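You operate a simulated robot arm through the tools that you are given. There is no shell and no other tool.

Carry out the task below with a simulated two-armed robot. There is one attempt and no reset: what you move stays moved.

JOB
Clip the drawing on the yellow light box and turn the light to high.
Fine: slide it up to the blue clip and under it; lower the clear cover over it.

It is judged by the outcome, as a careful person would: the job done as asked, and still so three seconds after it is handed in. It fails if anything else is knocked over, pushed out of place, dropped, spilled or broken. A push-on lid holds only when it is set on centred and level and pressed home; a screw cap is set on level and turned clockwise until tight.

ROBOT AND FRAMES
Two 7-joint arms with two-finger grippers on one trunk that stands fixed in place. Base frame: the origin is at the foot of the trunk, x ahead of it, y to its left, z up. Readings come in m, degrees, newtons and seconds.
The left shoulder is at [0.04, 0.168, 1.216], the right one opposite. With the tool pointing down near the work surface each hand reaches from about 0.3 to 0.78 m from the base axis, measured 20 degrees to its own side. Payload 3.43 kg a hand.
The TCP of each hand is the grasp point between the finger pads, 0.02 m short of the fingertips. In the tool frame z runs along the fingers and y along their closing line. The gripper opens to 0.124 m; its body begins 0.093 m behind the TCP.
Orientation is that of the tool frame in the base frame, as [roll, pitch, yaw] about the fixed x, y, z axes, in that order (R = Rz(yaw) Ry(pitch) Rx(roll)). With the fingers straight down and closing along the base's y, the tool's x points along the base's -x, its y along +y and its z along -z.

CONTROLS
- The arms move only by the tool servo_tool. It takes "left_commands", "right_commands" or both (then of equal length, played together; a hand with none holds still); each is a list of rows, each an object of numbers (a shift or turn left out is 0, a gripper value left out holds the last): "x", "y", "z": the shift along the tool's x, y, z in m; "ax", "ay", "az": the turn, a rotation vector about the tool's x, y, z in degrees; "grip": the finger opening in m, from 0 to 0.124. In form: [{"x": .., "y": .., "z": .., "ax": .., "ay": .., "az": .., "grip": ..}, ...]. A call has 1 to 20 rows; each row is the pose to reach, as a shift and turn from the pose commanded when the call began, along the tool's axes at that moment. Each row takes 0.2 s and may step no farther than 0.05 m and 8.6 degrees from the row before; otherwise, or with a gripper value out of range, the whole call is refused. A pose out of reach is approached as far as the arm can. The call stops where the force on the tool passes 40 N (or 10 N more than at its start, if that is more) or the arm is blocked; 0.2 s more then pass. The fingers move at their own pace (about 0.153 m/s each) and stop on an object; they squeeze with about 39 N. The grip force told is the motor's: it shows also when the fingers shut on nothing. Time passes only in rows, and 0.2 s behind the last, so rows that repeat a pose let the fingers close. It gives the time, the measured TCP pose, the force on the tool (base axes), the opening and the grip force at its end, in the units of the frame above (readings bear some noise), with the torque about the TCP (base axes, N m) and any sound that the robot's microphone picked up, and new pictures: "show" is both (left out), scene, wrist or none (wrist: the cameras of the hands that moved).
- Cameras (640 x 400 px; columns grow to the right, rows downward): "scene" is now at [0.0933, 0.0097, 1.4446]; the picture's right is [0.16, -0.99, 0.00], its down [-0.64, -0.10, -0.76] and it looks along [0.75, 0.12, -0.65] (base axes); focal length 338 px, centre (320, 200). "left" rides on the left gripper at [0.082, -0.014, -0.14] in its tool frame; the picture's right is [0.17, 0.99, 0.00], its down [-0.83, 0.14, -0.54] and it looks along [-0.53, 0.09, 0.84] (tool axes); focal length 243 px, centre (320, 200). "right" rides on the right gripper at [0.082, 0.014, -0.14] in its tool frame; the picture's right is [-0.17, 0.99, 0.00], its down [-0.83, -0.14, -0.54] and it looks along [-0.53, -0.09, 0.84] (tool axes); focal length 243 px, centre (320, 200). There is no depth. A picture from a camera that has moved, and an enlarged one, comes with that camera's place and axes in the base frame and with its lens. The place of the scene camera against the robot may be out by one fixed shift of up to 0.025 m in any direction.
- turn_head(pan, tilt): turns the head with the scene camera to pan (to the left, within 86 degrees either way) and tilt (down, from -29 to 69), counted from straight ahead of the robot. It gives what a move gives, and a new picture of the scene camera.
- enlarge(camera, box): a new picture of the part [left, top, right, bottom] of that camera's present view, enlarged. No time passes.
- hand_in(): hands the job in; it is judged then, once.

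Nothing tells you positions but the pictures and the camera data. Unless the task says otherwise, let go and move clear before handing in.

The tools are called after "Call:" by a JSON object that holds its "op" and its "data". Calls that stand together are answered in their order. servo_tool: Moves the arms, as the interface text tells. Its arguments: {"type":"object","properties":{"left_commands":{"type":"array"},"right_commands":{"type":"array"},"show":{"type":"string","enum":["both","scene","wrist","none"]}},"required":[]} The other tools are called the same way: turn_head (pan, tilt) turns the head that bears the scene camera; enlarge (camera, box) takes an enlarged picture of a part of a camera's view; hand_in () hands the job in.

At the start:

```text
time: 0.0
left_ee_pos: [0.2793, 0.1944, 1.2592]
left_tool_rot: [-179.9, -0.1, -171.0]
left_force: [1.5, 0.6, 0.2]
left_ft_torque: [0.0, 0.01, 0.04]
left_opening: 0.1239
left_grasp_force: 0.1
right_ee_pos: [0.3258, -0.0936, 1.2224]
right_tool_rot: [179.9, 0.1, -171.2]
right_force: [0.3, -0.8, -1.0]
right_ft_torque: [-0.01, -0.01, 0.02]
right_opening: 0.124
right_grasp_force: 0.1
head pan, tilt (commanded): [8.9, 40.5]
```

scene: 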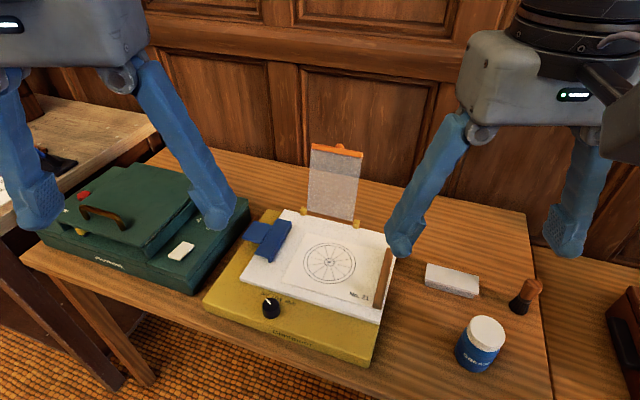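
right: 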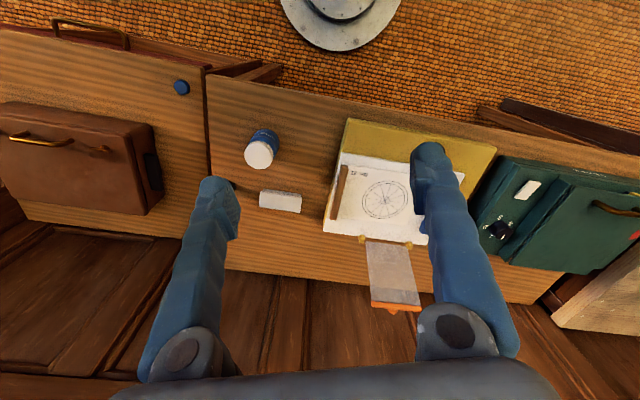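
left: 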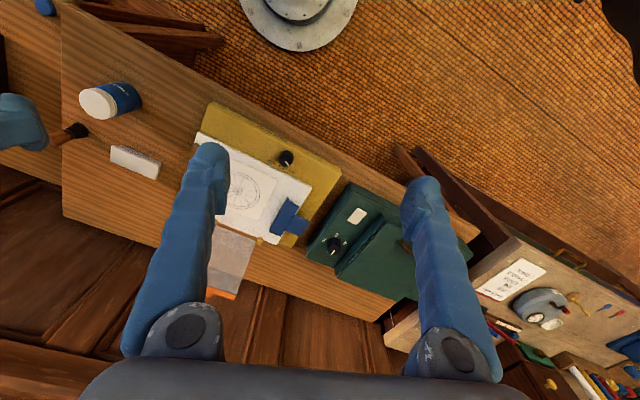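

I see a yellow light box with a white glowing panel, a drawing sheet on it, a blue clip on the left, a clear cover hinged up at the back with an orange edge, and a black knob at the front. I'll enlarge the view to see details first.

Call:
{"op": "enlarge", "data": {"camera": "scene", "box": [190, 130, 430, 370]}}

Call:
{"op": "enlarge", "data": {"camera": "scene", "box": [230, 190, 410, 320]}}

Call:
{"op": "enlarge", "data": {"camera": "left", "box": [180, 90, 360, 310]}}

Call:
{"op": "enlarge", "data": {"camera": "right", "box": [310, 100, 510, 320]}}

```text
1.67 times, centred on (310, 250) of scene
camera zoom: at [0.0933, 0.0097, 1.4446], right [0.16, -0.99, 0.0], down [-0.64, -0.1, -0.76], along [0.75, 0.12, -0.65], focal length 564 px, centre (337, 117)
```

zoom: 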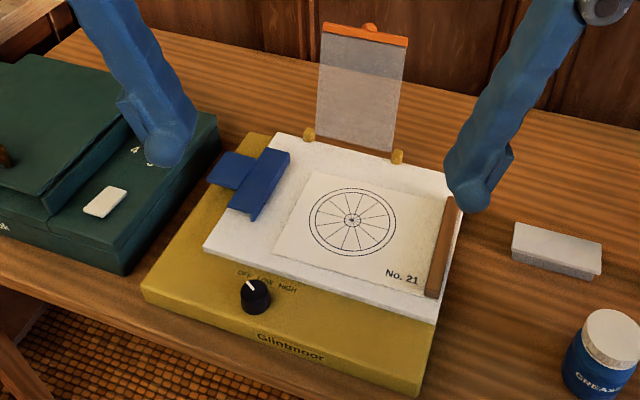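

```text
3.08 times, centred on (320, 255) of scene
camera zoom: at [0.0933, 0.0097, 1.4446], right [0.16, -0.99, 0.0], down [-0.64, -0.1, -0.76], along [0.75, 0.12, -0.65], focal length 1041 px, centre (320, 31)
```

zoom: 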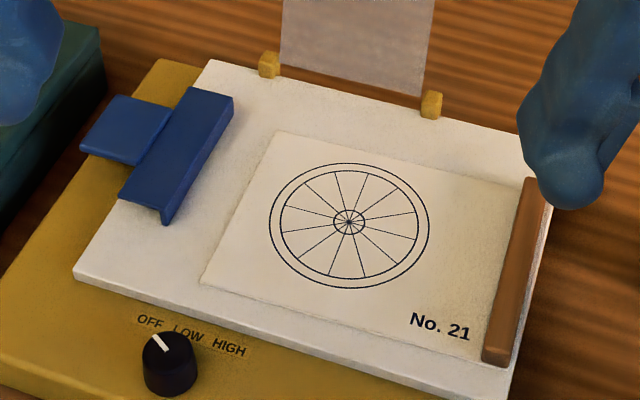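

```text
1.82 times, centred on (270, 200) of left
camera zoom: at [0.1994, 0.1684, 1.3977], right [-0.32, 0.95, 0.0], down [0.8, 0.27, 0.54], along [0.51, 0.17, -0.84], focal length 441 px, centre (411, 200)
```

zoom: 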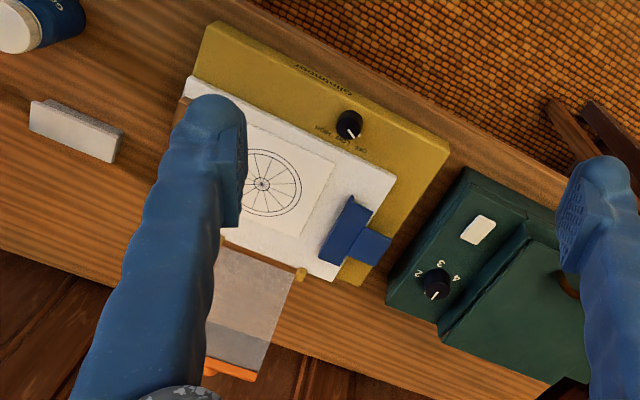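

```text
1.82 times, centred on (410, 210) of right
camera zoom: at [0.2446, -0.0941, 1.3622], right [0.01, 1.0, 0.0], down [0.84, -0.01, 0.54], along [0.54, -0.01, -0.84], focal length 441 px, centre (156, 182)
```

zoom: 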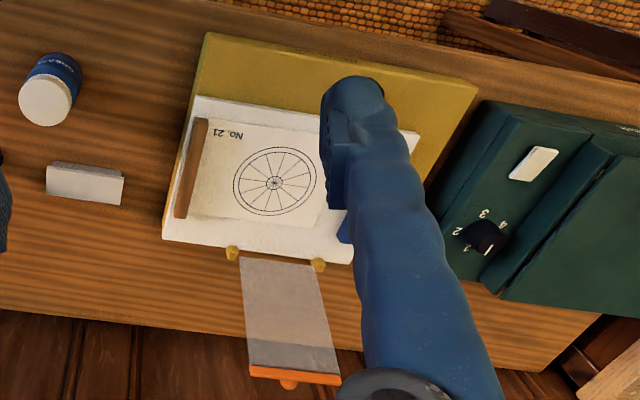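

The yellow light box sits in front of me with the panel at roughly z 0.8, and is turned about 10 degrees clockwise. I'll bring both hands above it, aligned with the box, to get better views.

Call:
{"op": "servo_tool", "data": {"left_commands": [{"x": -0.032, "y": 0.003, "z": 0.03, "az": 2.7}, {"x": -0.065, "y": 0.006, "z": 0.06, "az": 5.4}, {"x": -0.097, "y": 0.009, "z": 0.09, "az": 8.1}, {"x": -0.13, "y": 0.012, "z": 0.12, "az": 10.8}, {"x": -0.162, "y": 0.015, "z": 0.15, "az": 13.5}, {"x": -0.195, "y": 0.018, "z": 0.18, "az": 16.2}, {"x": -0.227, "y": 0.021, "z": 0.209, "az": 18.7}], "right_commands": [{"x": -0.025, "y": -0.002, "z": 0.025, "az": 2.7}, {"x": -0.05, "y": -0.004, "z": 0.05, "az": 5.4}, {"x": -0.075, "y": -0.006, "z": 0.075, "az": 8.1}, {"x": -0.1, "y": -0.008, "z": 0.1, "az": 10.8}, {"x": -0.125, "y": -0.01, "z": 0.125, "az": 13.5}, {"x": -0.15, "y": -0.012, "z": 0.15, "az": 16.2}, {"x": -0.174, "y": -0.013, "z": 0.172, "az": 18.5}]}}

```text
time: 1.6
left_ee_pos: [0.5007, 0.249, 1.0493]
left_tool_rot: [-179.9, 0.0, 170.1]
left_force: [-0.7, -1.0, 1.2]
left_ft_torque: [0.0, -0.03, 0.0]
left_opening: 0.1242
left_grasp_force: 0.0
right_ee_pos: [0.5026, -0.0809, 1.0519]
right_tool_rot: [179.9, 0.0, 170.3]
right_force: [-0.2, -0.5, -0.4]
right_ft_torque: [0.0, 0.02, 0.0]
right_opening: 0.124
right_grasp_force: 0.0
head pan, tilt (commanded): [8.9, 40.5]
camera scene: at [0.0933, 0.0098, 1.4446], right [0.16, -0.99, 0.0], down [-0.64, -0.1, -0.76], along [0.75, 0.12, -0.65], focal length 338 px, centre (320, 200)
camera right: at [0.4243, -0.0545, 1.1908], right [0.33, 0.94, 0.0], down [0.8, -0.28, 0.54], along [0.51, -0.18, -0.84], focal length 243 px, centre (320, 200)
camera left: at [0.4166, 0.2507, 1.1887], right [0.0, 1.0, 0.0], down [0.84, 0.0, 0.54], along [0.54, 0.0, -0.84], focal length 243 px, centre (320, 200)
```

scene: 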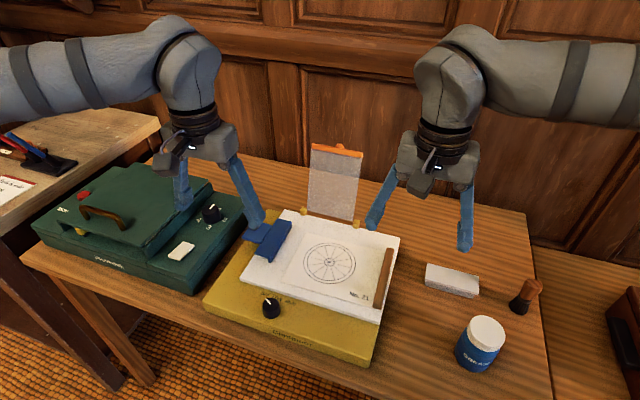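
right: 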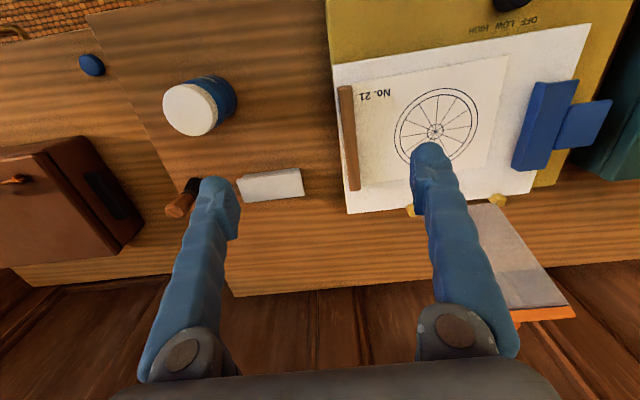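
left: 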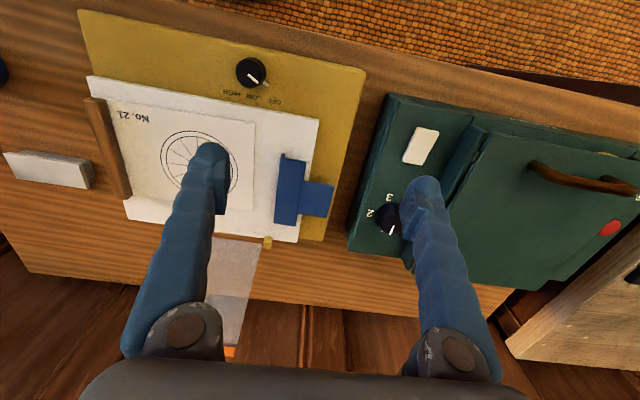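

Both wrist cameras now see the box. I'll enlarge them to measure the bar, clip, knob and hinge.

Call:
{"op": "enlarge", "data": {"camera": "right", "box": [320, 0, 640, 200]}}

Call:
{"op": "enlarge", "data": {"camera": "left", "box": [70, 40, 390, 240]}}

Call:
{"op": "enlarge", "data": {"camera": "left", "box": [230, 130, 350, 260]}}

Call:
{"op": "enlarge", "data": {"camera": "scene", "box": [280, 130, 400, 250]}}

```text
2.00 times, centred on (480, 100) of right
camera zoom: at [0.4243, -0.0545, 1.1908], right [0.33, 0.94, 0.0], down [0.8, -0.28, 0.54], along [0.51, -0.18, -0.84], focal length 485 px, centre (0, 400)
```

zoom: 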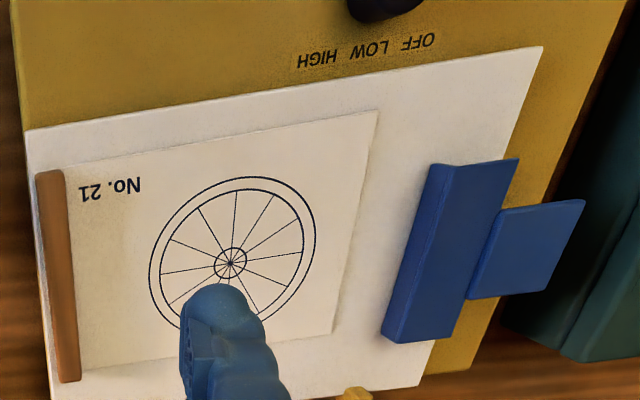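

```text
2.00 times, centred on (230, 140) of left
camera zoom: at [0.4166, 0.2507, 1.1887], right [0.0, 1.0, 0.0], down [0.84, 0.0, 0.54], along [0.54, 0.0, -0.84], focal length 485 px, centre (500, 320)
```

zoom: 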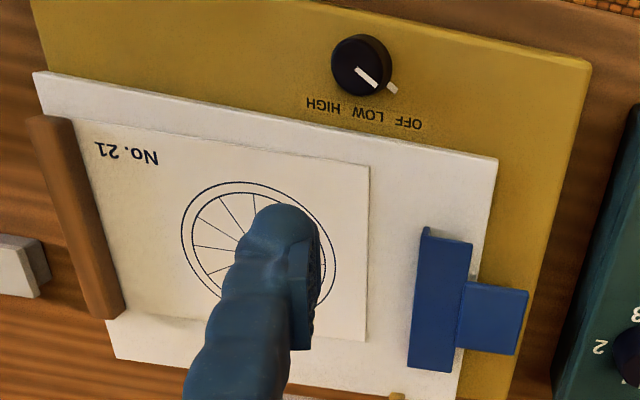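

```text
3.08 times, centred on (290, 195) of left
camera zoom: at [0.4166, 0.2507, 1.1887], right [0.0, 1.0, 0.0], down [0.84, 0.0, 0.54], along [0.54, 0.0, -0.84], focal length 746 px, centre (412, 215)
```

zoom: 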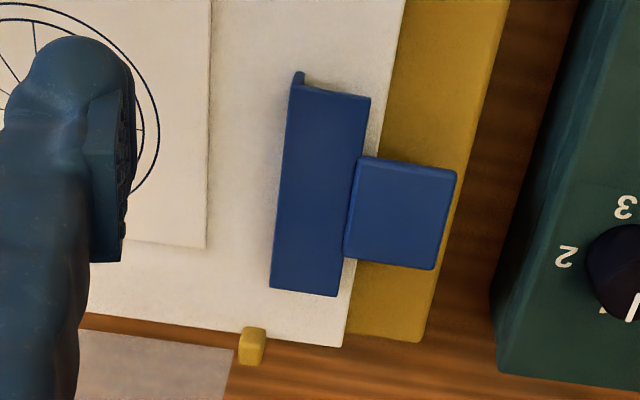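

```text
3.33 times, centred on (340, 190) of scene
camera zoom: at [0.0933, 0.0098, 1.4446], right [0.16, -0.99, 0.0], down [-0.64, -0.1, -0.76], along [0.75, 0.12, -0.65], focal length 1128 px, centre (253, 233)
```

zoom: 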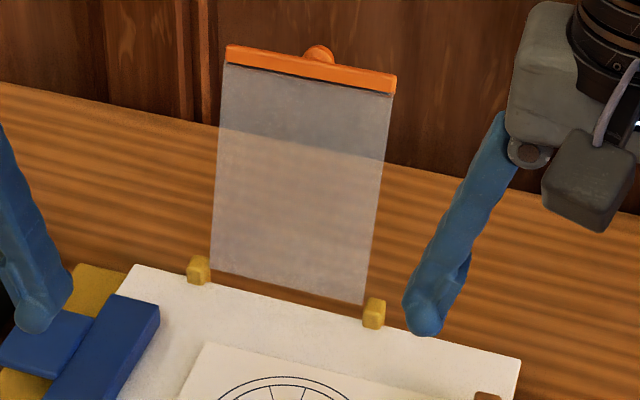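

The panel top is at about z 0.843, the wooden bar runs from about [0.475,-0.04] to [0.627,-0.066], and the knob is near [0.446,0.16]. I'll zoom tightly on the clip, knob, bar and cover to understand their mechanisms.

Call:
{"op": "enlarge", "data": {"camera": "scene", "box": [235, 210, 305, 270]}}

Call:
{"op": "enlarge", "data": {"camera": "scene", "box": [250, 280, 310, 330]}}

Call:
{"op": "enlarge", "data": {"camera": "right", "box": [500, 70, 620, 180]}}

Call:
{"op": "enlarge", "data": {"camera": "scene", "box": [345, 240, 405, 320]}}

```text
6.67 times, centred on (270, 240) of scene
camera zoom: at [0.0933, 0.0098, 1.4446], right [0.16, -0.99, 0.0], down [-0.64, -0.1, -0.76], along [0.75, 0.12, -0.65], focal length 2256 px, centre (653, -67)
```

zoom: 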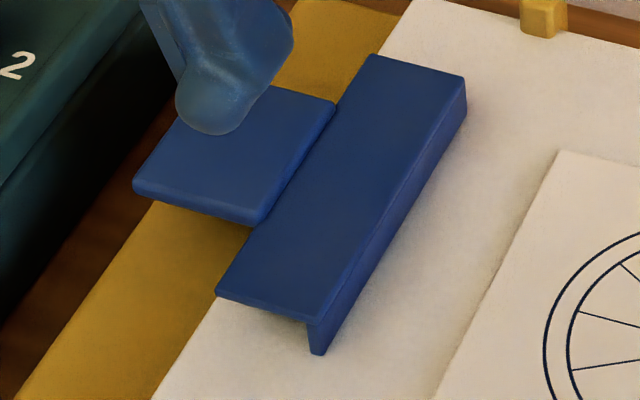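

```text
8.00 times, centred on (280, 305) of scene
camera zoom: at [0.0933, 0.0098, 1.4446], right [0.16, -0.99, 0.0], down [-0.64, -0.1, -0.76], along [0.75, 0.12, -0.65], focal length 2707 px, centre (640, -640)
```

zoom: 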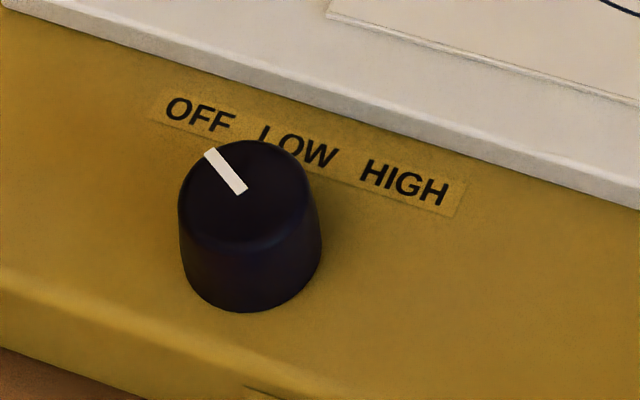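

```text
3.64 times, centred on (560, 125) of right
camera zoom: at [0.4243, -0.0545, 1.1908], right [0.33, 0.94, 0.0], down [0.8, -0.28, 0.54], along [0.51, -0.18, -0.84], focal length 882 px, centre (-553, 473)
```

zoom: 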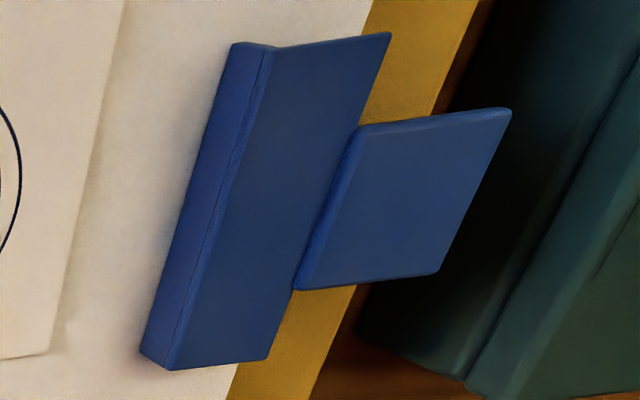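

```text
5.00 times, centred on (375, 280) of scene
camera zoom: at [0.0933, 0.0098, 1.4446], right [0.16, -0.99, 0.0], down [-0.64, -0.1, -0.76], along [0.75, 0.12, -0.65], focal length 1692 px, centre (45, -200)
```

zoom: 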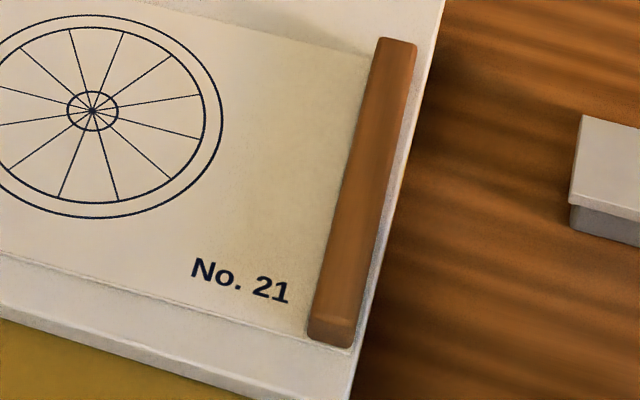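

The clip is a lever: pressing the left tab lifts the jaw lip. I'll close the left gripper to see how wide the closed fingertips are before pressing the tab with them, and open the right one partially.

Call:
{"op": "servo_tool", "data": {"left_commands": [{"grip": 0.0}, {"grip": 0.0}, {"grip": 0.0}, {"grip": 0.0}], "right_commands": [{"grip": 0.05}, {"grip": 0.05}, {"grip": 0.05}, {"grip": 0.05}]}}

Call:
{"op": "enlarge", "data": {"camera": "scene", "box": [160, 120, 280, 240]}}

Call:
{"op": "enlarge", "data": {"camera": "scene", "box": [350, 120, 490, 260]}}

```text
time: 2.6
left_ee_pos: [0.4996, 0.2498, 1.0486]
left_tool_rot: [-179.9, 0.0, 170.2]
left_force: [0.1, -0.7, 0.3]
left_ft_torque: [0.01, -0.01, 0.0]
left_opening: 0.0001
left_grasp_force: 34.1
right_ee_pos: [0.5016, -0.0807, 1.0521]
right_tool_rot: [179.9, -0.1, 170.3]
right_force: [0.5, -0.3, 0.2]
right_ft_torque: [-0.01, 0.0, -0.02]
right_opening: 0.0501
right_grasp_force: 0.0
head pan, tilt (commanded): [8.9, 40.5]
camera scene: at [0.0933, 0.0097, 1.4446], right [0.16, -0.99, 0.0], down [-0.64, -0.1, -0.76], along [0.75, 0.12, -0.65], focal length 338 px, centre (320, 200)
camera right: at [0.424, -0.0547, 1.1912], right [0.33, 0.94, 0.0], down [0.8, -0.28, 0.54], along [0.51, -0.18, -0.84], focal length 243 px, centre (320, 200)
camera left: at [0.4162, 0.2503, 1.1893], right [0.0, 1.0, 0.0], down [0.84, 0.0, 0.54], along [0.54, 0.0, -0.84], focal length 243 px, centre (320, 200)
```

scene: 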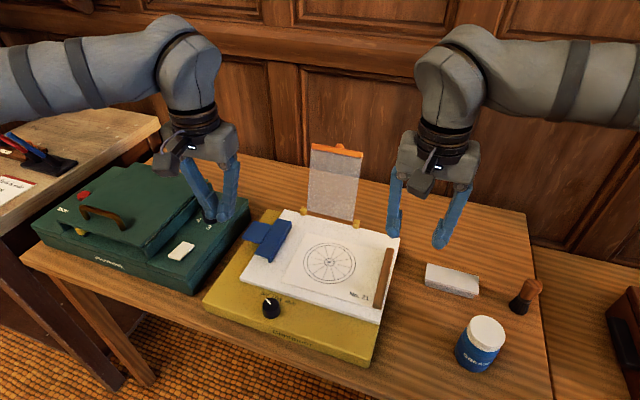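
right: 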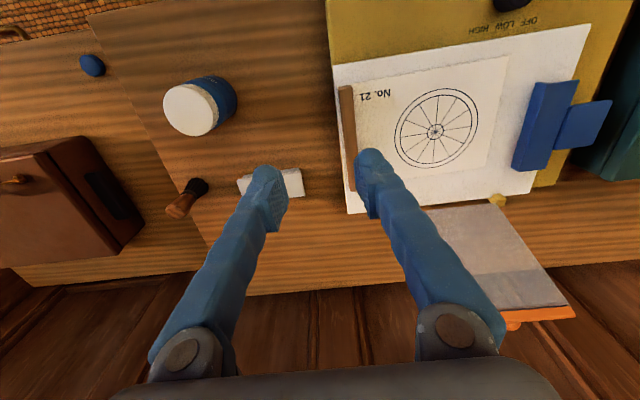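
left: 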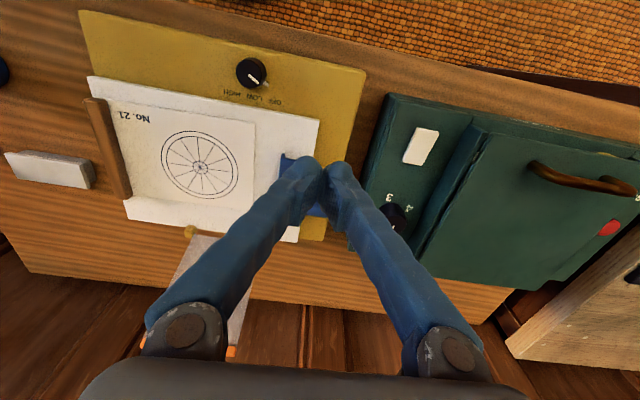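

```text
3.33 times, centred on (220, 180) of scene
camera zoom: at [0.0933, 0.0097, 1.4446], right [0.16, -0.99, 0.0], down [-0.64, -0.1, -0.76], along [0.75, 0.12, -0.65], focal length 1128 px, centre (653, 267)
```

zoom: 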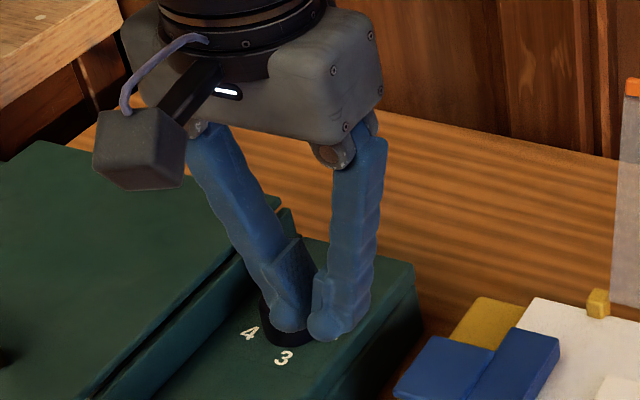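

```text
2.86 times, centred on (420, 190) of scene
camera zoom: at [0.0933, 0.0097, 1.4446], right [0.16, -0.99, 0.0], down [-0.64, -0.1, -0.76], along [0.75, 0.12, -0.65], focal length 967 px, centre (34, 229)
```

zoom: 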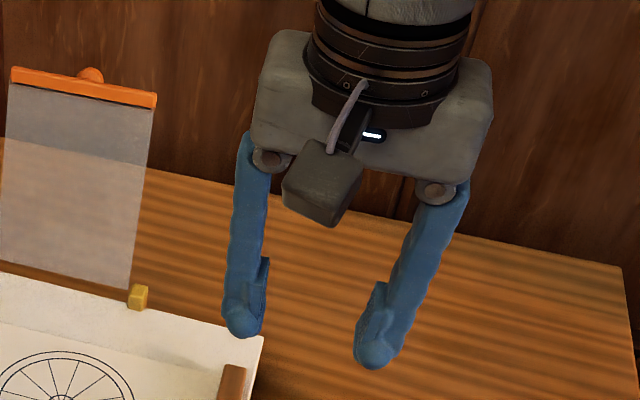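

The closed fingertips are about 5 cm wide across, so I'll turn the left hand 90° so they press the tab in a narrow line, and bring it above the tab. At the same time, I'll bring the right hand above the wooden bar.

Call:
{"op": "servo_tool", "data": {"left_commands": [{"x": -0.012, "y": 0.003, "z": 0.005, "az": 8.2}, {"x": -0.024, "y": 0.006, "z": 0.01, "az": 16.4}, {"x": -0.036, "y": 0.009, "z": 0.015, "az": 24.6}, {"x": -0.048, "y": 0.012, "z": 0.02, "az": 32.8}, {"x": -0.06, "y": 0.015, "z": 0.025, "az": 41.0}, {"x": -0.072, "y": 0.018, "z": 0.03, "az": 49.2}, {"x": -0.084, "y": 0.021, "z": 0.035, "az": 57.4}, {"x": -0.096, "y": 0.024, "z": 0.04, "az": 65.6}, {"x": -0.108, "y": 0.027, "z": 0.045, "az": 73.8}, {"x": -0.12, "y": 0.03, "z": 0.05, "az": 82.0}, {"x": -0.128, "y": 0.033, "z": 0.06, "az": 90.0}], "right_commands": [{"x": -0.005, "y": 0.003, "z": 0.01}, {"x": -0.01, "y": 0.006, "z": 0.02}, {"x": -0.015, "y": 0.009, "z": 0.03}, {"x": -0.02, "y": 0.012, "z": 0.04}, {"x": -0.025, "y": 0.015, "z": 0.05}, {"x": -0.03, "y": 0.018, "z": 0.06}, {"x": -0.034, "y": 0.021, "z": 0.07}, {"x": -0.038, "y": 0.024, "z": 0.08}, {"x": -0.04, "y": 0.028, "z": 0.09}, {"x": -0.042, "y": 0.032, "z": 0.1}, {"x": -0.044, "y": 0.036, "z": 0.11}]}}

```text
time: 5.0
left_ee_pos: [0.405, 0.0822, 0.856]
left_tool_rot: [171.7, 0.8, 84.4]
left_force: [-0.2, 0.1, -0.2]
left_ft_torque: [0.02, -0.03, 0.01]
left_opening: 0.0
left_grasp_force: 33.9
left hand out of reach, approached as far as the arm can: row 1, 2, 3, 4, 5, 6, 7, 8, 9, 10, 11
right_ee_pos: [0.5509, -0.0515, 0.9396]
right_tool_rot: [179.9, -0.1, 170.3]
right_force: [0.7, -0.1, 0.0]
right_ft_torque: [0.02, 0.01, -0.03]
right_opening: 0.0501
right_grasp_force: 0.0
head pan, tilt (commanded): [8.9, 40.5]
camera scene: at [0.0933, 0.0091, 1.4446], right [0.16, -0.99, 0.0], down [-0.64, -0.1, -0.76], along [0.75, 0.12, -0.65], focal length 338 px, centre (320, 200)
camera right: at [0.4732, -0.0263, 1.0799], right [0.33, 0.94, 0.0], down [0.8, -0.28, 0.54], along [0.51, -0.18, -0.84], focal length 243 px, centre (320, 200)
camera left: at [0.3779, 0.1689, 0.9904], right [0.99, 0.07, 0.14], down [-0.02, -0.82, 0.57], along [0.15, -0.56, -0.81], focal length 243 px, centre (320, 200)
```

scene: 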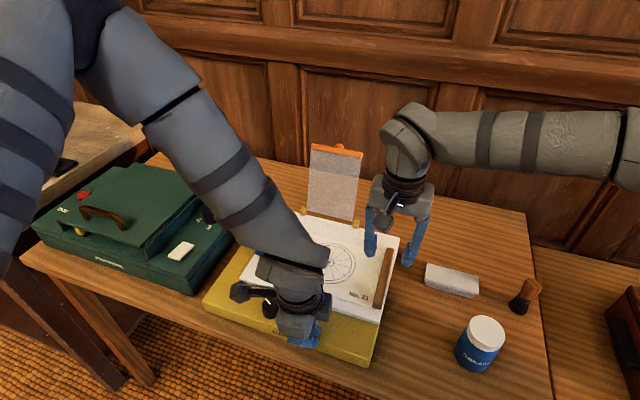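
right: 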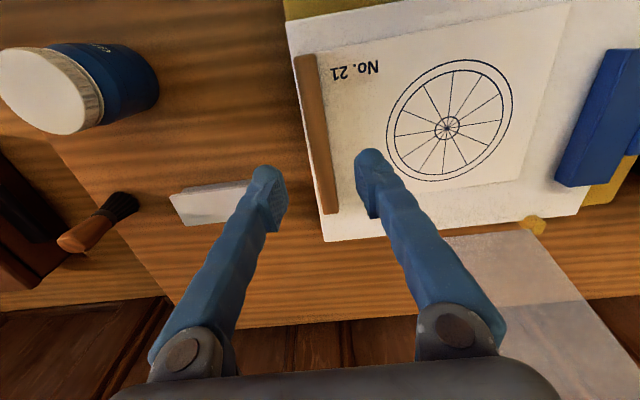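
left: 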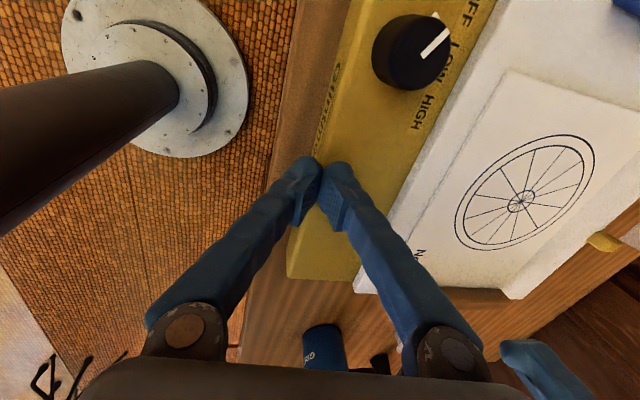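

The left hand couldn't turn that way: it hit a wrist limit and swung low near the front of the box, without any contact. I'll back it out carefully, raising it and undoing the turn in a small first step to see how it responds.

Call:
{"op": "servo_tool", "data": {"left_commands": [{"x": -0.003, "y": -0.008, "z": -0.03, "az": -8.0}]}}

```text
time: 5.4
left_ee_pos: [0.3898, 0.0854, 0.8857]
left_tool_rot: [171.9, 2.0, 92.4]
left_force: [0.0, -0.2, -1.3]
left_ft_torque: [0.0, 0.03, -0.01]
left_opening: 0.0001
left_grasp_force: 34.2
right_ee_pos: [0.5504, -0.0516, 0.9396]
right_tool_rot: [180.0, -0.1, 170.2]
right_force: [0.2, -0.5, 0.1]
right_ft_torque: [-0.03, 0.0, 0.01]
right_opening: 0.0501
right_grasp_force: 0.1
head pan, tilt (commanded): [8.9, 40.5]
camera scene: at [0.0936, 0.0097, 1.4446], right [0.16, -0.99, 0.0], down [-0.64, -0.1, -0.76], along [0.75, 0.12, -0.65], focal length 338 px, centre (320, 200)
camera left: at [0.3522, 0.1703, 1.0188], right [0.97, 0.21, 0.13], down [0.1, -0.81, 0.58], along [0.23, -0.55, -0.8], focal length 243 px, centre (320, 200)
```

scene: 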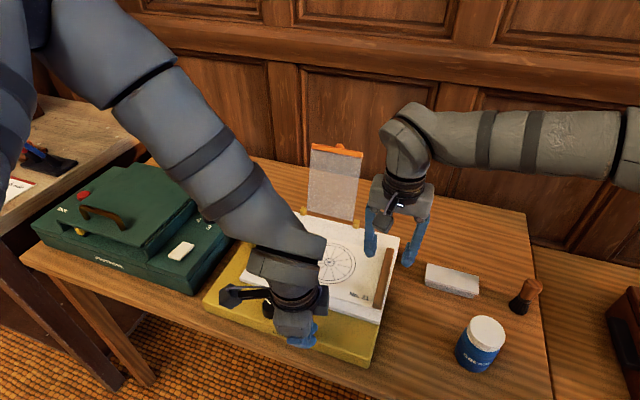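
left: 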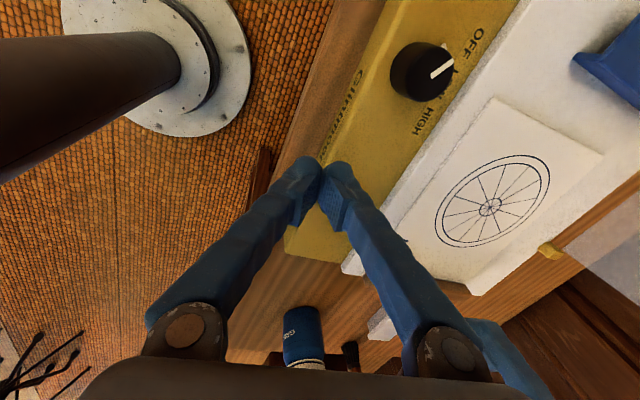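

The commands count from the actual pose, and it is backing out cleanly. I'll raise the left hand, move it left and turn it back the other way.

Call:
{"op": "servo_tool", "data": {"left_commands": [{"x": 0.0, "z": -0.03, "az": -4}, {"x": 0.005, "z": -0.06, "az": -10}, {"x": 0.01, "y": 0.0, "z": -0.09, "az": -18}, {"x": 0.02, "y": 0.003, "z": -0.12, "az": -26}, {"x": 0.035, "y": 0.008, "z": -0.145, "az": -34}, {"x": 0.05, "y": 0.012, "z": -0.165, "az": -42}, {"x": 0.065, "y": 0.016, "z": -0.175, "az": -50}, {"x": 0.085, "y": 0.02, "z": -0.18, "az": -58}, {"x": 0.105, "y": 0.025, "z": -0.185, "az": -66}, {"x": 0.125, "y": 0.03, "z": -0.19, "az": -74}]}}

```text
time: 7.6
left_ee_pos: [0.3847, 0.2268, 1.0745]
left_tool_rot: [179.7, 8.2, 166.8]
left_force: [0.0, -0.2, 0.8]
left_ft_torque: [0.06, 0.01, -0.02]
left_opening: 0.0002
left_grasp_force: 34.1
right_ee_pos: [0.5511, -0.053, 0.9406]
right_tool_rot: [180.0, -0.1, 170.3]
right_force: [-0.1, -0.9, 0.5]
right_ft_torque: [-0.02, -0.02, 0.02]
right_opening: 0.05
right_grasp_force: 0.0
head pan, tilt (commanded): [8.9, 40.5]
camera scene: at [0.0933, 0.0097, 1.4446], right [0.16, -0.99, 0.0], down [-0.64, -0.1, -0.76], along [0.75, 0.12, -0.65], focal length 338 px, centre (320, 200)
camera left: at [0.2822, 0.2372, 1.2006], right [0.07, 1.0, -0.02], down [0.76, -0.04, 0.65], along [0.65, -0.06, -0.76], focal length 243 px, centre (320, 200)
```

scene: 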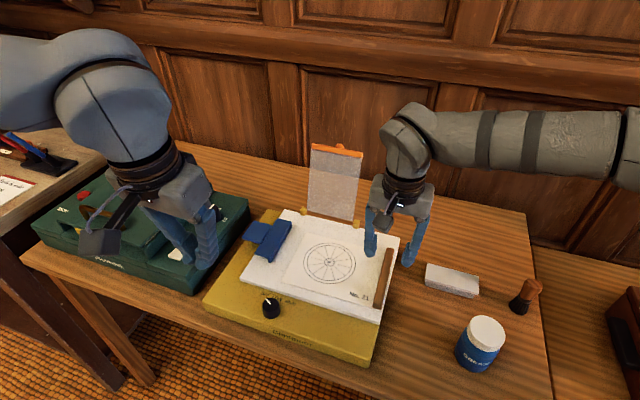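
left: 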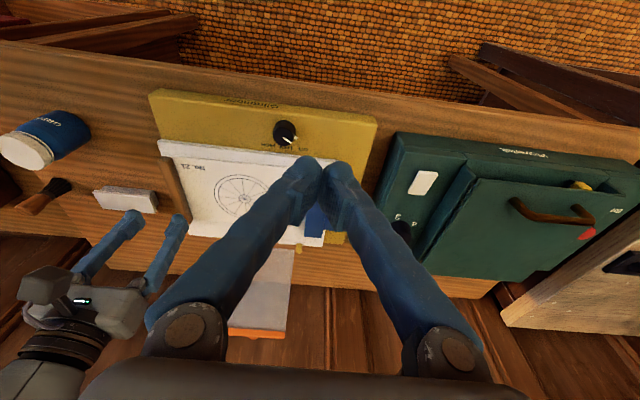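

Everything is still in place. I'll level the left hand and test turning it the other way in small steps.

Call:
{"op": "servo_tool", "data": {"left_commands": [{"ay": 4.2}, {"ay": 8.2}], "show": "none"}}

Call:
{"op": "servo_tool", "data": {"left_commands": [{"az": -8, "z": -0.01}, {"az": -16, "z": -0.01}, {"az": -24, "z": -0.01}, {"az": -32, "z": -0.01}], "show": "scene"}}

```text
time: 8.2
left_ee_pos: [0.3854, 0.2283, 1.0755]
left_tool_rot: [179.7, 0.0, 166.6]
left_force: [-0.2, 0.3, -0.1]
left_ft_torque: [-0.02, 0.01, 0.0]
left_opening: 0.0
left_grasp_force: 34.1
right_ee_pos: [0.5512, -0.0517, 0.9405]
right_tool_rot: [179.9, -0.1, 170.3]
right_force: [-0.3, 0.1, 0.3]
right_ft_torque: [-0.01, -0.01, 0.0]
right_opening: 0.05
right_grasp_force: 0.1
head pan, tilt (commanded): [8.9, 40.5]
```

```text
time: 9.2
left_ee_pos: [0.3854, 0.2295, 1.0857]
left_tool_rot: [179.8, 0.3, -161.3]
left_force: [-1.1, -0.3, 0.4]
left_ft_torque: [0.01, 0.01, 0.02]
left_opening: 0.0002
left_grasp_force: 34.6
right_ee_pos: [0.5509, -0.0528, 0.942]
right_tool_rot: [180.0, -0.1, 170.3]
right_force: [-0.3, -0.8, 0.5]
right_ft_torque: [0.03, 0.0, 0.04]
right_opening: 0.0497
right_grasp_force: 0.0
head pan, tilt (commanded): [8.9, 40.5]
camera scene: at [0.0933, 0.0097, 1.4446], right [0.16, -0.99, 0.0], down [-0.64, -0.1, -0.76], along [0.75, 0.12, -0.65], focal length 338 px, centre (320, 200)
```

scene: 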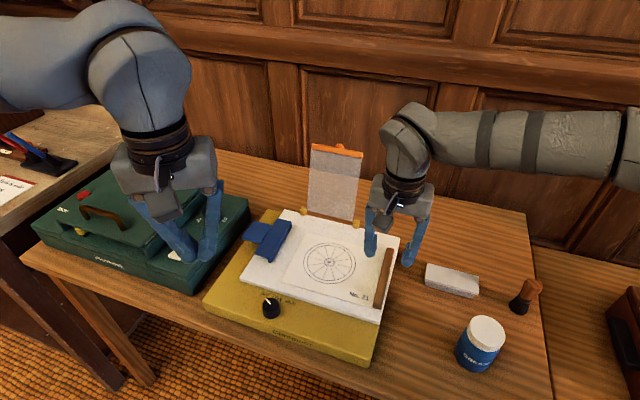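

Turning this way works. I'll continue the turn while moving over the tab, in two steps.

Call:
{"op": "servo_tool", "data": {"left_commands": [{"x": -0.03, "y": -0.006, "az": -7.6}, {"x": -0.06, "y": -0.012, "az": -15.2}, {"x": -0.09, "y": -0.018, "az": -22.8}, {"x": -0.12, "y": -0.024, "z": 0.01, "az": -30.4}], "show": "none"}}

```text
time: 10.2
left_ee_pos: [0.5046, 0.244, 1.0771]
left_tool_rot: [-180.0, 0.3, -130.8]
left_force: [-0.8, -0.3, -0.2]
left_ft_torque: [-0.02, -0.01, 0.03]
left_opening: 0.0002
left_grasp_force: 34.5
right_ee_pos: [0.5507, -0.0522, 0.9413]
right_tool_rot: [179.9, -0.1, 170.3]
right_force: [1.2, -0.6, -0.2]
right_ft_torque: [0.02, -0.03, -0.02]
right_opening: 0.0501
right_grasp_force: 0.0
head pan, tilt (commanded): [8.9, 40.5]
```

Call:
{"op": "servo_tool", "data": {"left_commands": [{"x": -0.024, "y": -0.021, "z": 0.015, "az": -7.6}, {"x": -0.048, "y": -0.043, "z": 0.04, "az": -15.2}, {"x": -0.072, "y": -0.064, "z": 0.065, "az": -22.8}, {"x": -0.095, "y": -0.085, "z": 0.09, "az": -30.4}]}}

```text
time: 11.2
left_ee_pos: [0.6319, 0.2618, 0.986]
left_tool_rot: [-179.9, 0.3, -100.6]
left_force: [-0.9, 0.1, 1.2]
left_ft_torque: [0.02, -0.06, -0.01]
left_opening: 0.0
left_grasp_force: 34.6
right_ee_pos: [0.5512, -0.0516, 0.9416]
right_tool_rot: [179.9, -0.1, 170.2]
right_force: [-0.6, -0.7, 0.0]
right_ft_torque: [-0.03, 0.0, -0.02]
right_opening: 0.05
right_grasp_force: 0.0
head pan, tilt (commanded): [8.9, 40.5]
camera scene: at [0.0932, 0.0097, 1.4446], right [0.16, -0.99, 0.0], down [-0.64, -0.1, -0.76], along [0.75, 0.12, -0.65], focal length 338 px, centre (320, 200)
camera left: at [0.6291, 0.1778, 1.1249], right [-1.0, 0.02, 0.0], down [0.01, 0.84, 0.54], along [0.01, 0.54, -0.84], focal length 243 px, centre (320, 200)
```

scene: 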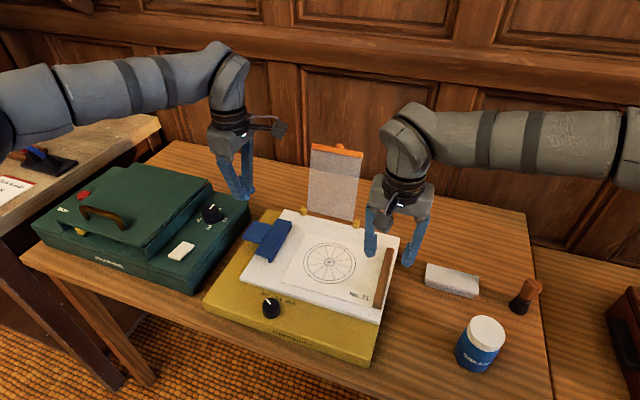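
left: 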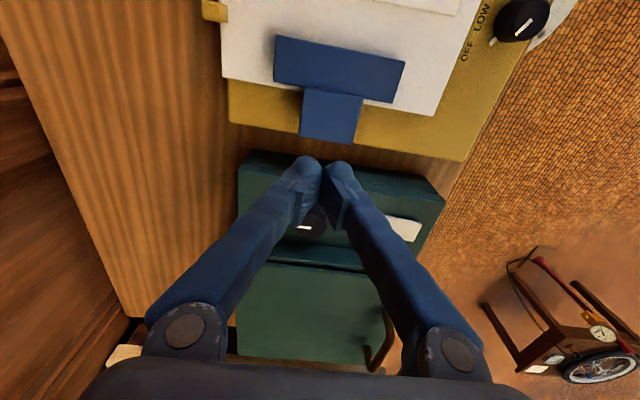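

The left hand is now above the tab with a clear view of it. I'll zoom to verify the tab's position relative to the fingers.

Call:
{"op": "enlarge", "data": {"camera": "left", "box": [210, 0, 450, 200]}}

Call:
{"op": "enlarge", "data": {"camera": "right", "box": [280, 20, 440, 250]}}

Call:
{"op": "enlarge", "data": {"camera": "scene", "box": [210, 140, 310, 270]}}

```text
2.00 times, centred on (330, 100) of left
camera zoom: at [0.6291, 0.1778, 1.1249], right [-1.0, 0.02, 0.0], down [0.01, 0.84, 0.54], along [0.01, 0.54, -0.84], focal length 485 px, centre (300, 400)
```

zoom: 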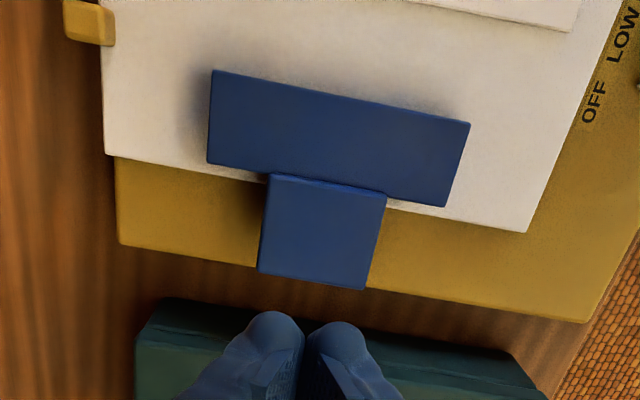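

```text
1.74 times, centred on (360, 135) of right
camera zoom: at [0.4729, -0.0258, 1.08], right [0.33, 0.94, 0.0], down [0.8, -0.28, 0.54], along [0.51, -0.18, -0.84], focal length 422 px, centre (250, 313)
```

zoom: 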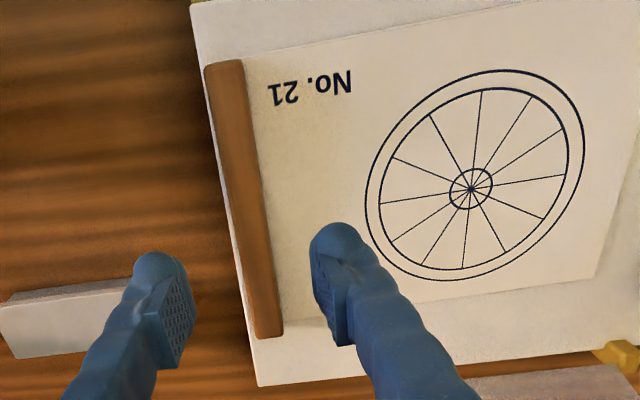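

```text
3.08 times, centred on (260, 205) of scene
camera zoom: at [0.0932, 0.0097, 1.4446], right [0.16, -0.99, 0.0], down [-0.64, -0.1, -0.76], along [0.75, 0.12, -0.65], focal length 1041 px, centre (505, 185)
```

zoom: 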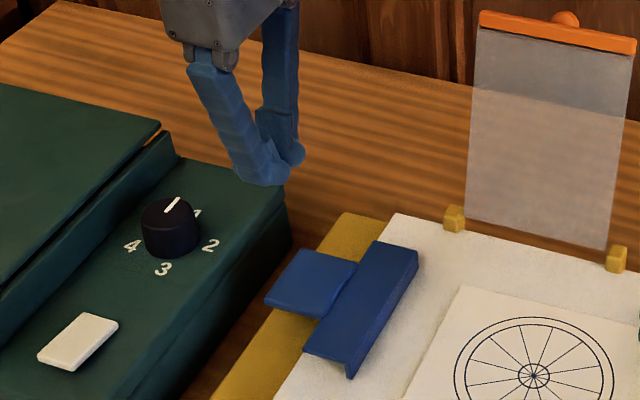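

The tab centre is at about [0.625,0.256], top z about 0.86; the bar centre at [0.5525,-0.0546]. I'll lower both hands to just above their targets.

Call:
{"op": "servo_tool", "data": {"left_commands": [{"x": 0.004, "y": 0.003, "z": 0.02}, {"x": 0.0076, "y": 0.0062, "z": 0.045}, {"x": 0.0076, "y": 0.0062, "z": 0.07}, {"x": 0.0076, "y": 0.0062, "z": 0.086}], "right_commands": [{"x": -0.001, "y": -0.0027, "z": 0.01}, {"x": -0.0018, "y": -0.0027, "z": 0.025}, {"x": -0.0018, "y": -0.0027, "z": 0.045}, {"x": -0.0018, "y": -0.0027, "z": 0.0605}]}}

```text
time: 12.2
left_ee_pos: [0.6258, 0.2546, 0.9001]
left_tool_rot: [-179.8, 0.3, -100.6]
left_force: [-0.2, 0.5, 0.4]
left_ft_torque: [0.02, -0.01, -0.01]
left_opening: 0.0
left_grasp_force: 34.4
right_ee_pos: [0.5518, -0.0552, 0.8814]
right_tool_rot: [-180.0, -0.1, 170.3]
right_force: [0.5, 0.3, -0.2]
right_ft_torque: [-0.01, 0.03, -0.03]
right_opening: 0.0496
right_grasp_force: 0.1
head pan, tilt (commanded): [8.9, 40.5]
camera scene: at [0.0934, 0.0097, 1.4446], right [0.16, -0.99, 0.0], down [-0.64, -0.1, -0.76], along [0.75, 0.12, -0.65], focal length 338 px, centre (320, 200)
camera right: at [0.474, -0.0287, 1.0201], right [0.33, 0.94, 0.0], down [0.8, -0.28, 0.54], along [0.51, -0.18, -0.84], focal length 243 px, centre (320, 200)
camera left: at [0.6227, 0.1713, 1.0387], right [-1.0, 0.02, 0.0], down [0.01, 0.84, 0.54], along [0.01, 0.54, -0.84], focal length 243 px, centre (320, 200)
```

scene: 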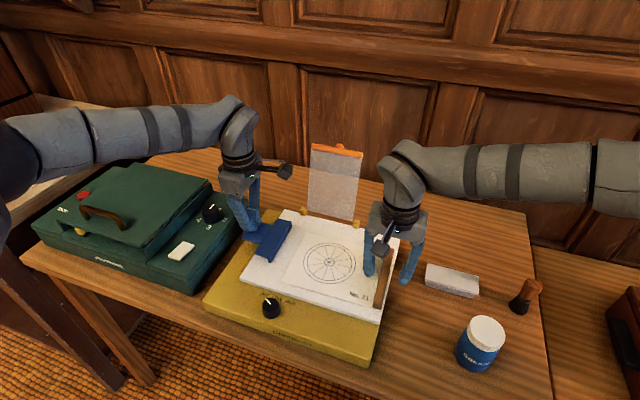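
right: 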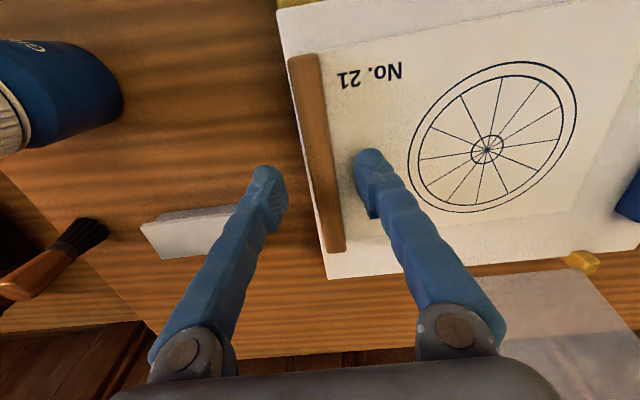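
left: 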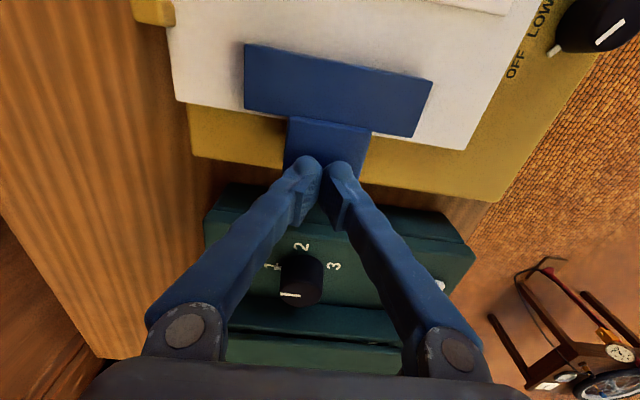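

The fingers straddle the bar and the left fingertips are over the tab centre. I'll lower the right hand around the bar, almost to the panel.

Call:
{"op": "servo_tool", "data": {"right_commands": [{"y": 0.001, "z": 0.005}, {"y": 0.001, "z": 0.009}, {"y": 0.001, "z": 0.0125}]}}

Call:
{"op": "enlarge", "data": {"camera": "right", "box": [240, 20, 440, 280]}}

Call:
{"op": "enlarge", "data": {"camera": "scene", "box": [350, 210, 440, 310]}}

```text
time: 13.0
left_ee_pos: [0.6245, 0.2546, 0.9014]
left_tool_rot: [-179.9, 0.3, -100.6]
left_force: [-0.2, 0.6, 0.2]
left_ft_torque: [0.0, 0.0, 0.02]
left_opening: 0.0
left_grasp_force: 34.3
right_ee_pos: [0.5522, -0.0521, 0.8712]
right_tool_rot: [179.7, 0.1, 170.4]
right_force: [-2.8, -1.9, 22.6]
right_ft_torque: [0.68, -0.03, 0.09]
right_opening: 0.0478
right_grasp_force: 0.1
head pan, tilt (commanded): [8.9, 40.5]
camera scene: at [0.0922, 0.0097, 1.4447], right [0.16, -0.99, 0.0], down [-0.64, -0.1, -0.76], along [0.75, 0.12, -0.65], focal length 338 px, centre (320, 200)
camera right: at [0.4737, -0.0267, 1.01], right [0.33, 0.94, 0.01], down [0.79, -0.28, 0.54], along [0.51, -0.17, -0.84], focal length 243 px, centre (320, 200)
```

scene: 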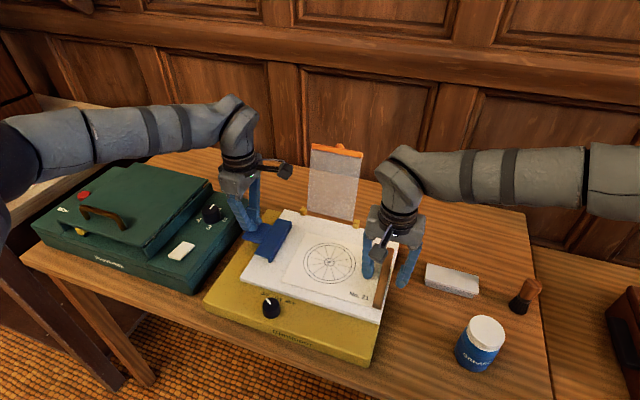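
right: 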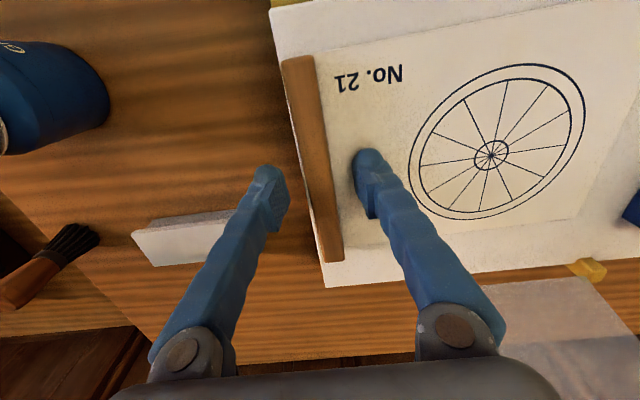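

```text
1.54 times, centred on (340, 150) of right
camera zoom: at [0.4737, -0.0267, 1.01], right [0.33, 0.94, 0.01], down [0.79, -0.28, 0.54], along [0.51, -0.17, -0.84], focal length 373 px, centre (289, 277)
```

zoom: 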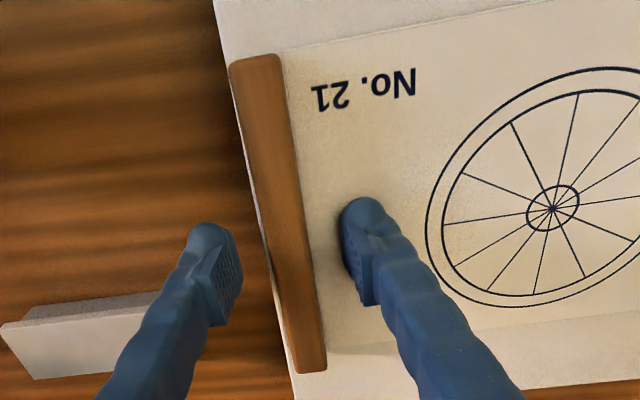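

```text
4.00 times, centred on (395, 260) of scene
camera zoom: at [0.0922, 0.0097, 1.4447], right [0.16, -0.99, 0.0], down [-0.64, -0.1, -0.76], along [0.75, 0.12, -0.65], focal length 1353 px, centre (20, -40)
```

zoom: 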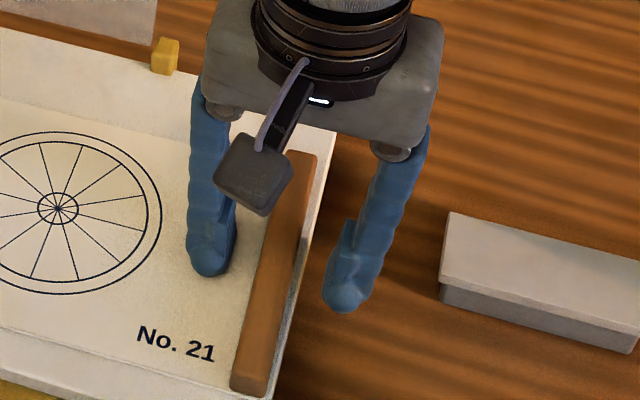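

The left finger of the right hand touched the sheet surface at TCP z 0.871, so the surface is at about 0.851. I'll lift 3.5 mm and close gently on the bar.

Call:
{"op": "servo_tool", "data": {"right_commands": [{"z": -0.0035}, {"z": -0.0035, "grip": 0.03}, {"z": -0.0035, "grip": 0.0}, {"z": -0.0035, "grip": 0.0}, {"z": -0.0035, "grip": 0.0}]}}

Call:
{"op": "enlarge", "data": {"camera": "right", "box": [240, 20, 440, 280]}}

Call:
{"op": "enlarge", "data": {"camera": "scene", "box": [350, 210, 440, 310]}}

```text
time: 14.2
left_ee_pos: [0.6261, 0.254, 0.9008]
left_tool_rot: [-179.9, 0.3, -100.6]
left_force: [-0.2, -0.7, 1.0]
left_ft_torque: [-0.01, 0.01, 0.02]
left_opening: 0.0
left_grasp_force: 34.8
right_ee_pos: [0.5519, -0.0546, 0.8721]
right_tool_rot: [179.8, 0.0, 170.3]
right_force: [-0.1, -0.1, -0.3]
right_ft_torque: [-0.04, -0.01, -0.01]
right_opening: 0.0163
right_grasp_force: 39.2
head pan, tilt (commanded): [8.9, 40.5]
camera scene: at [0.0934, 0.0097, 1.4446], right [0.16, -0.99, 0.0], down [-0.64, -0.1, -0.76], along [0.75, 0.12, -0.65], focal length 338 px, centre (320, 200)
camera right: at [0.4739, -0.0273, 1.011], right [0.33, 0.94, 0.0], down [0.8, -0.28, 0.54], along [0.51, -0.18, -0.84], focal length 243 px, centre (320, 200)
```

scene: 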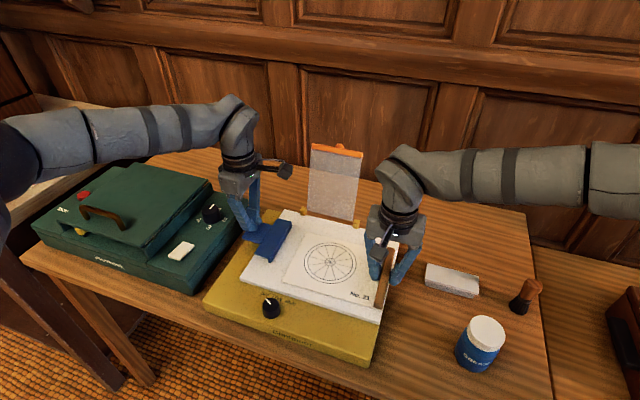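
right: 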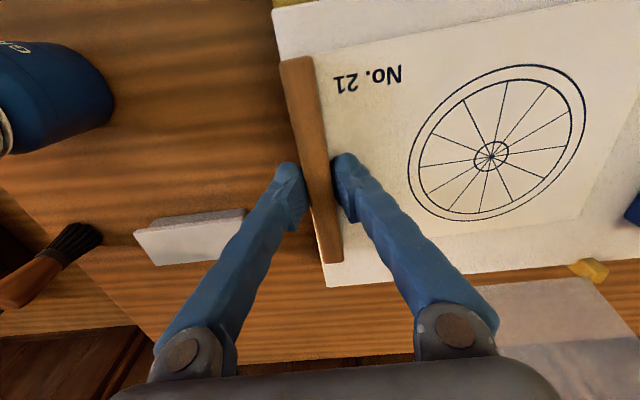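

```text
1.54 times, centred on (340, 150) of right
camera zoom: at [0.4739, -0.0273, 1.011], right [0.33, 0.94, 0.0], down [0.8, -0.28, 0.54], along [0.51, -0.18, -0.84], focal length 373 px, centre (289, 277)
```

zoom: 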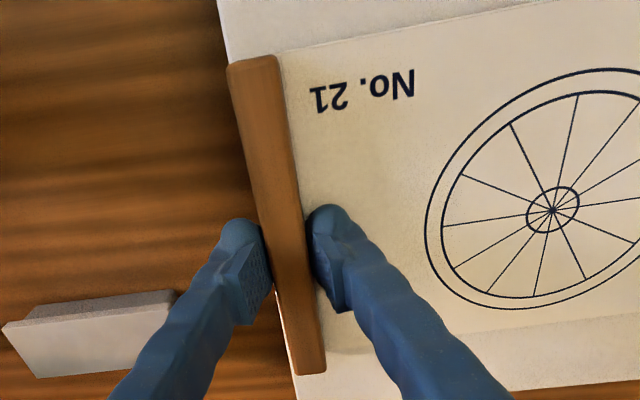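

```text
4.00 times, centred on (395, 260) of scene
camera zoom: at [0.0934, 0.0097, 1.4446], right [0.16, -0.99, 0.0], down [-0.64, -0.1, -0.76], along [0.75, 0.12, -0.65], focal length 1353 px, centre (20, -40)
```

zoom: 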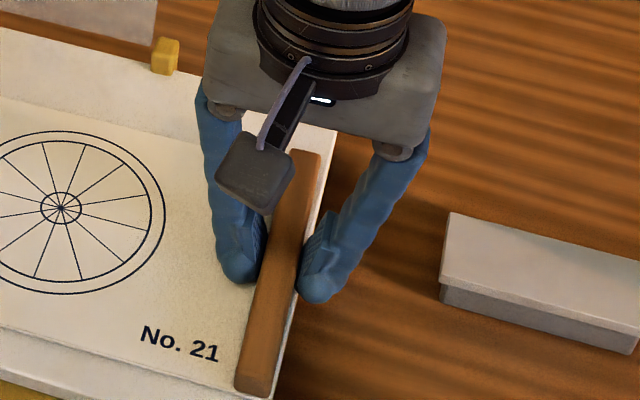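

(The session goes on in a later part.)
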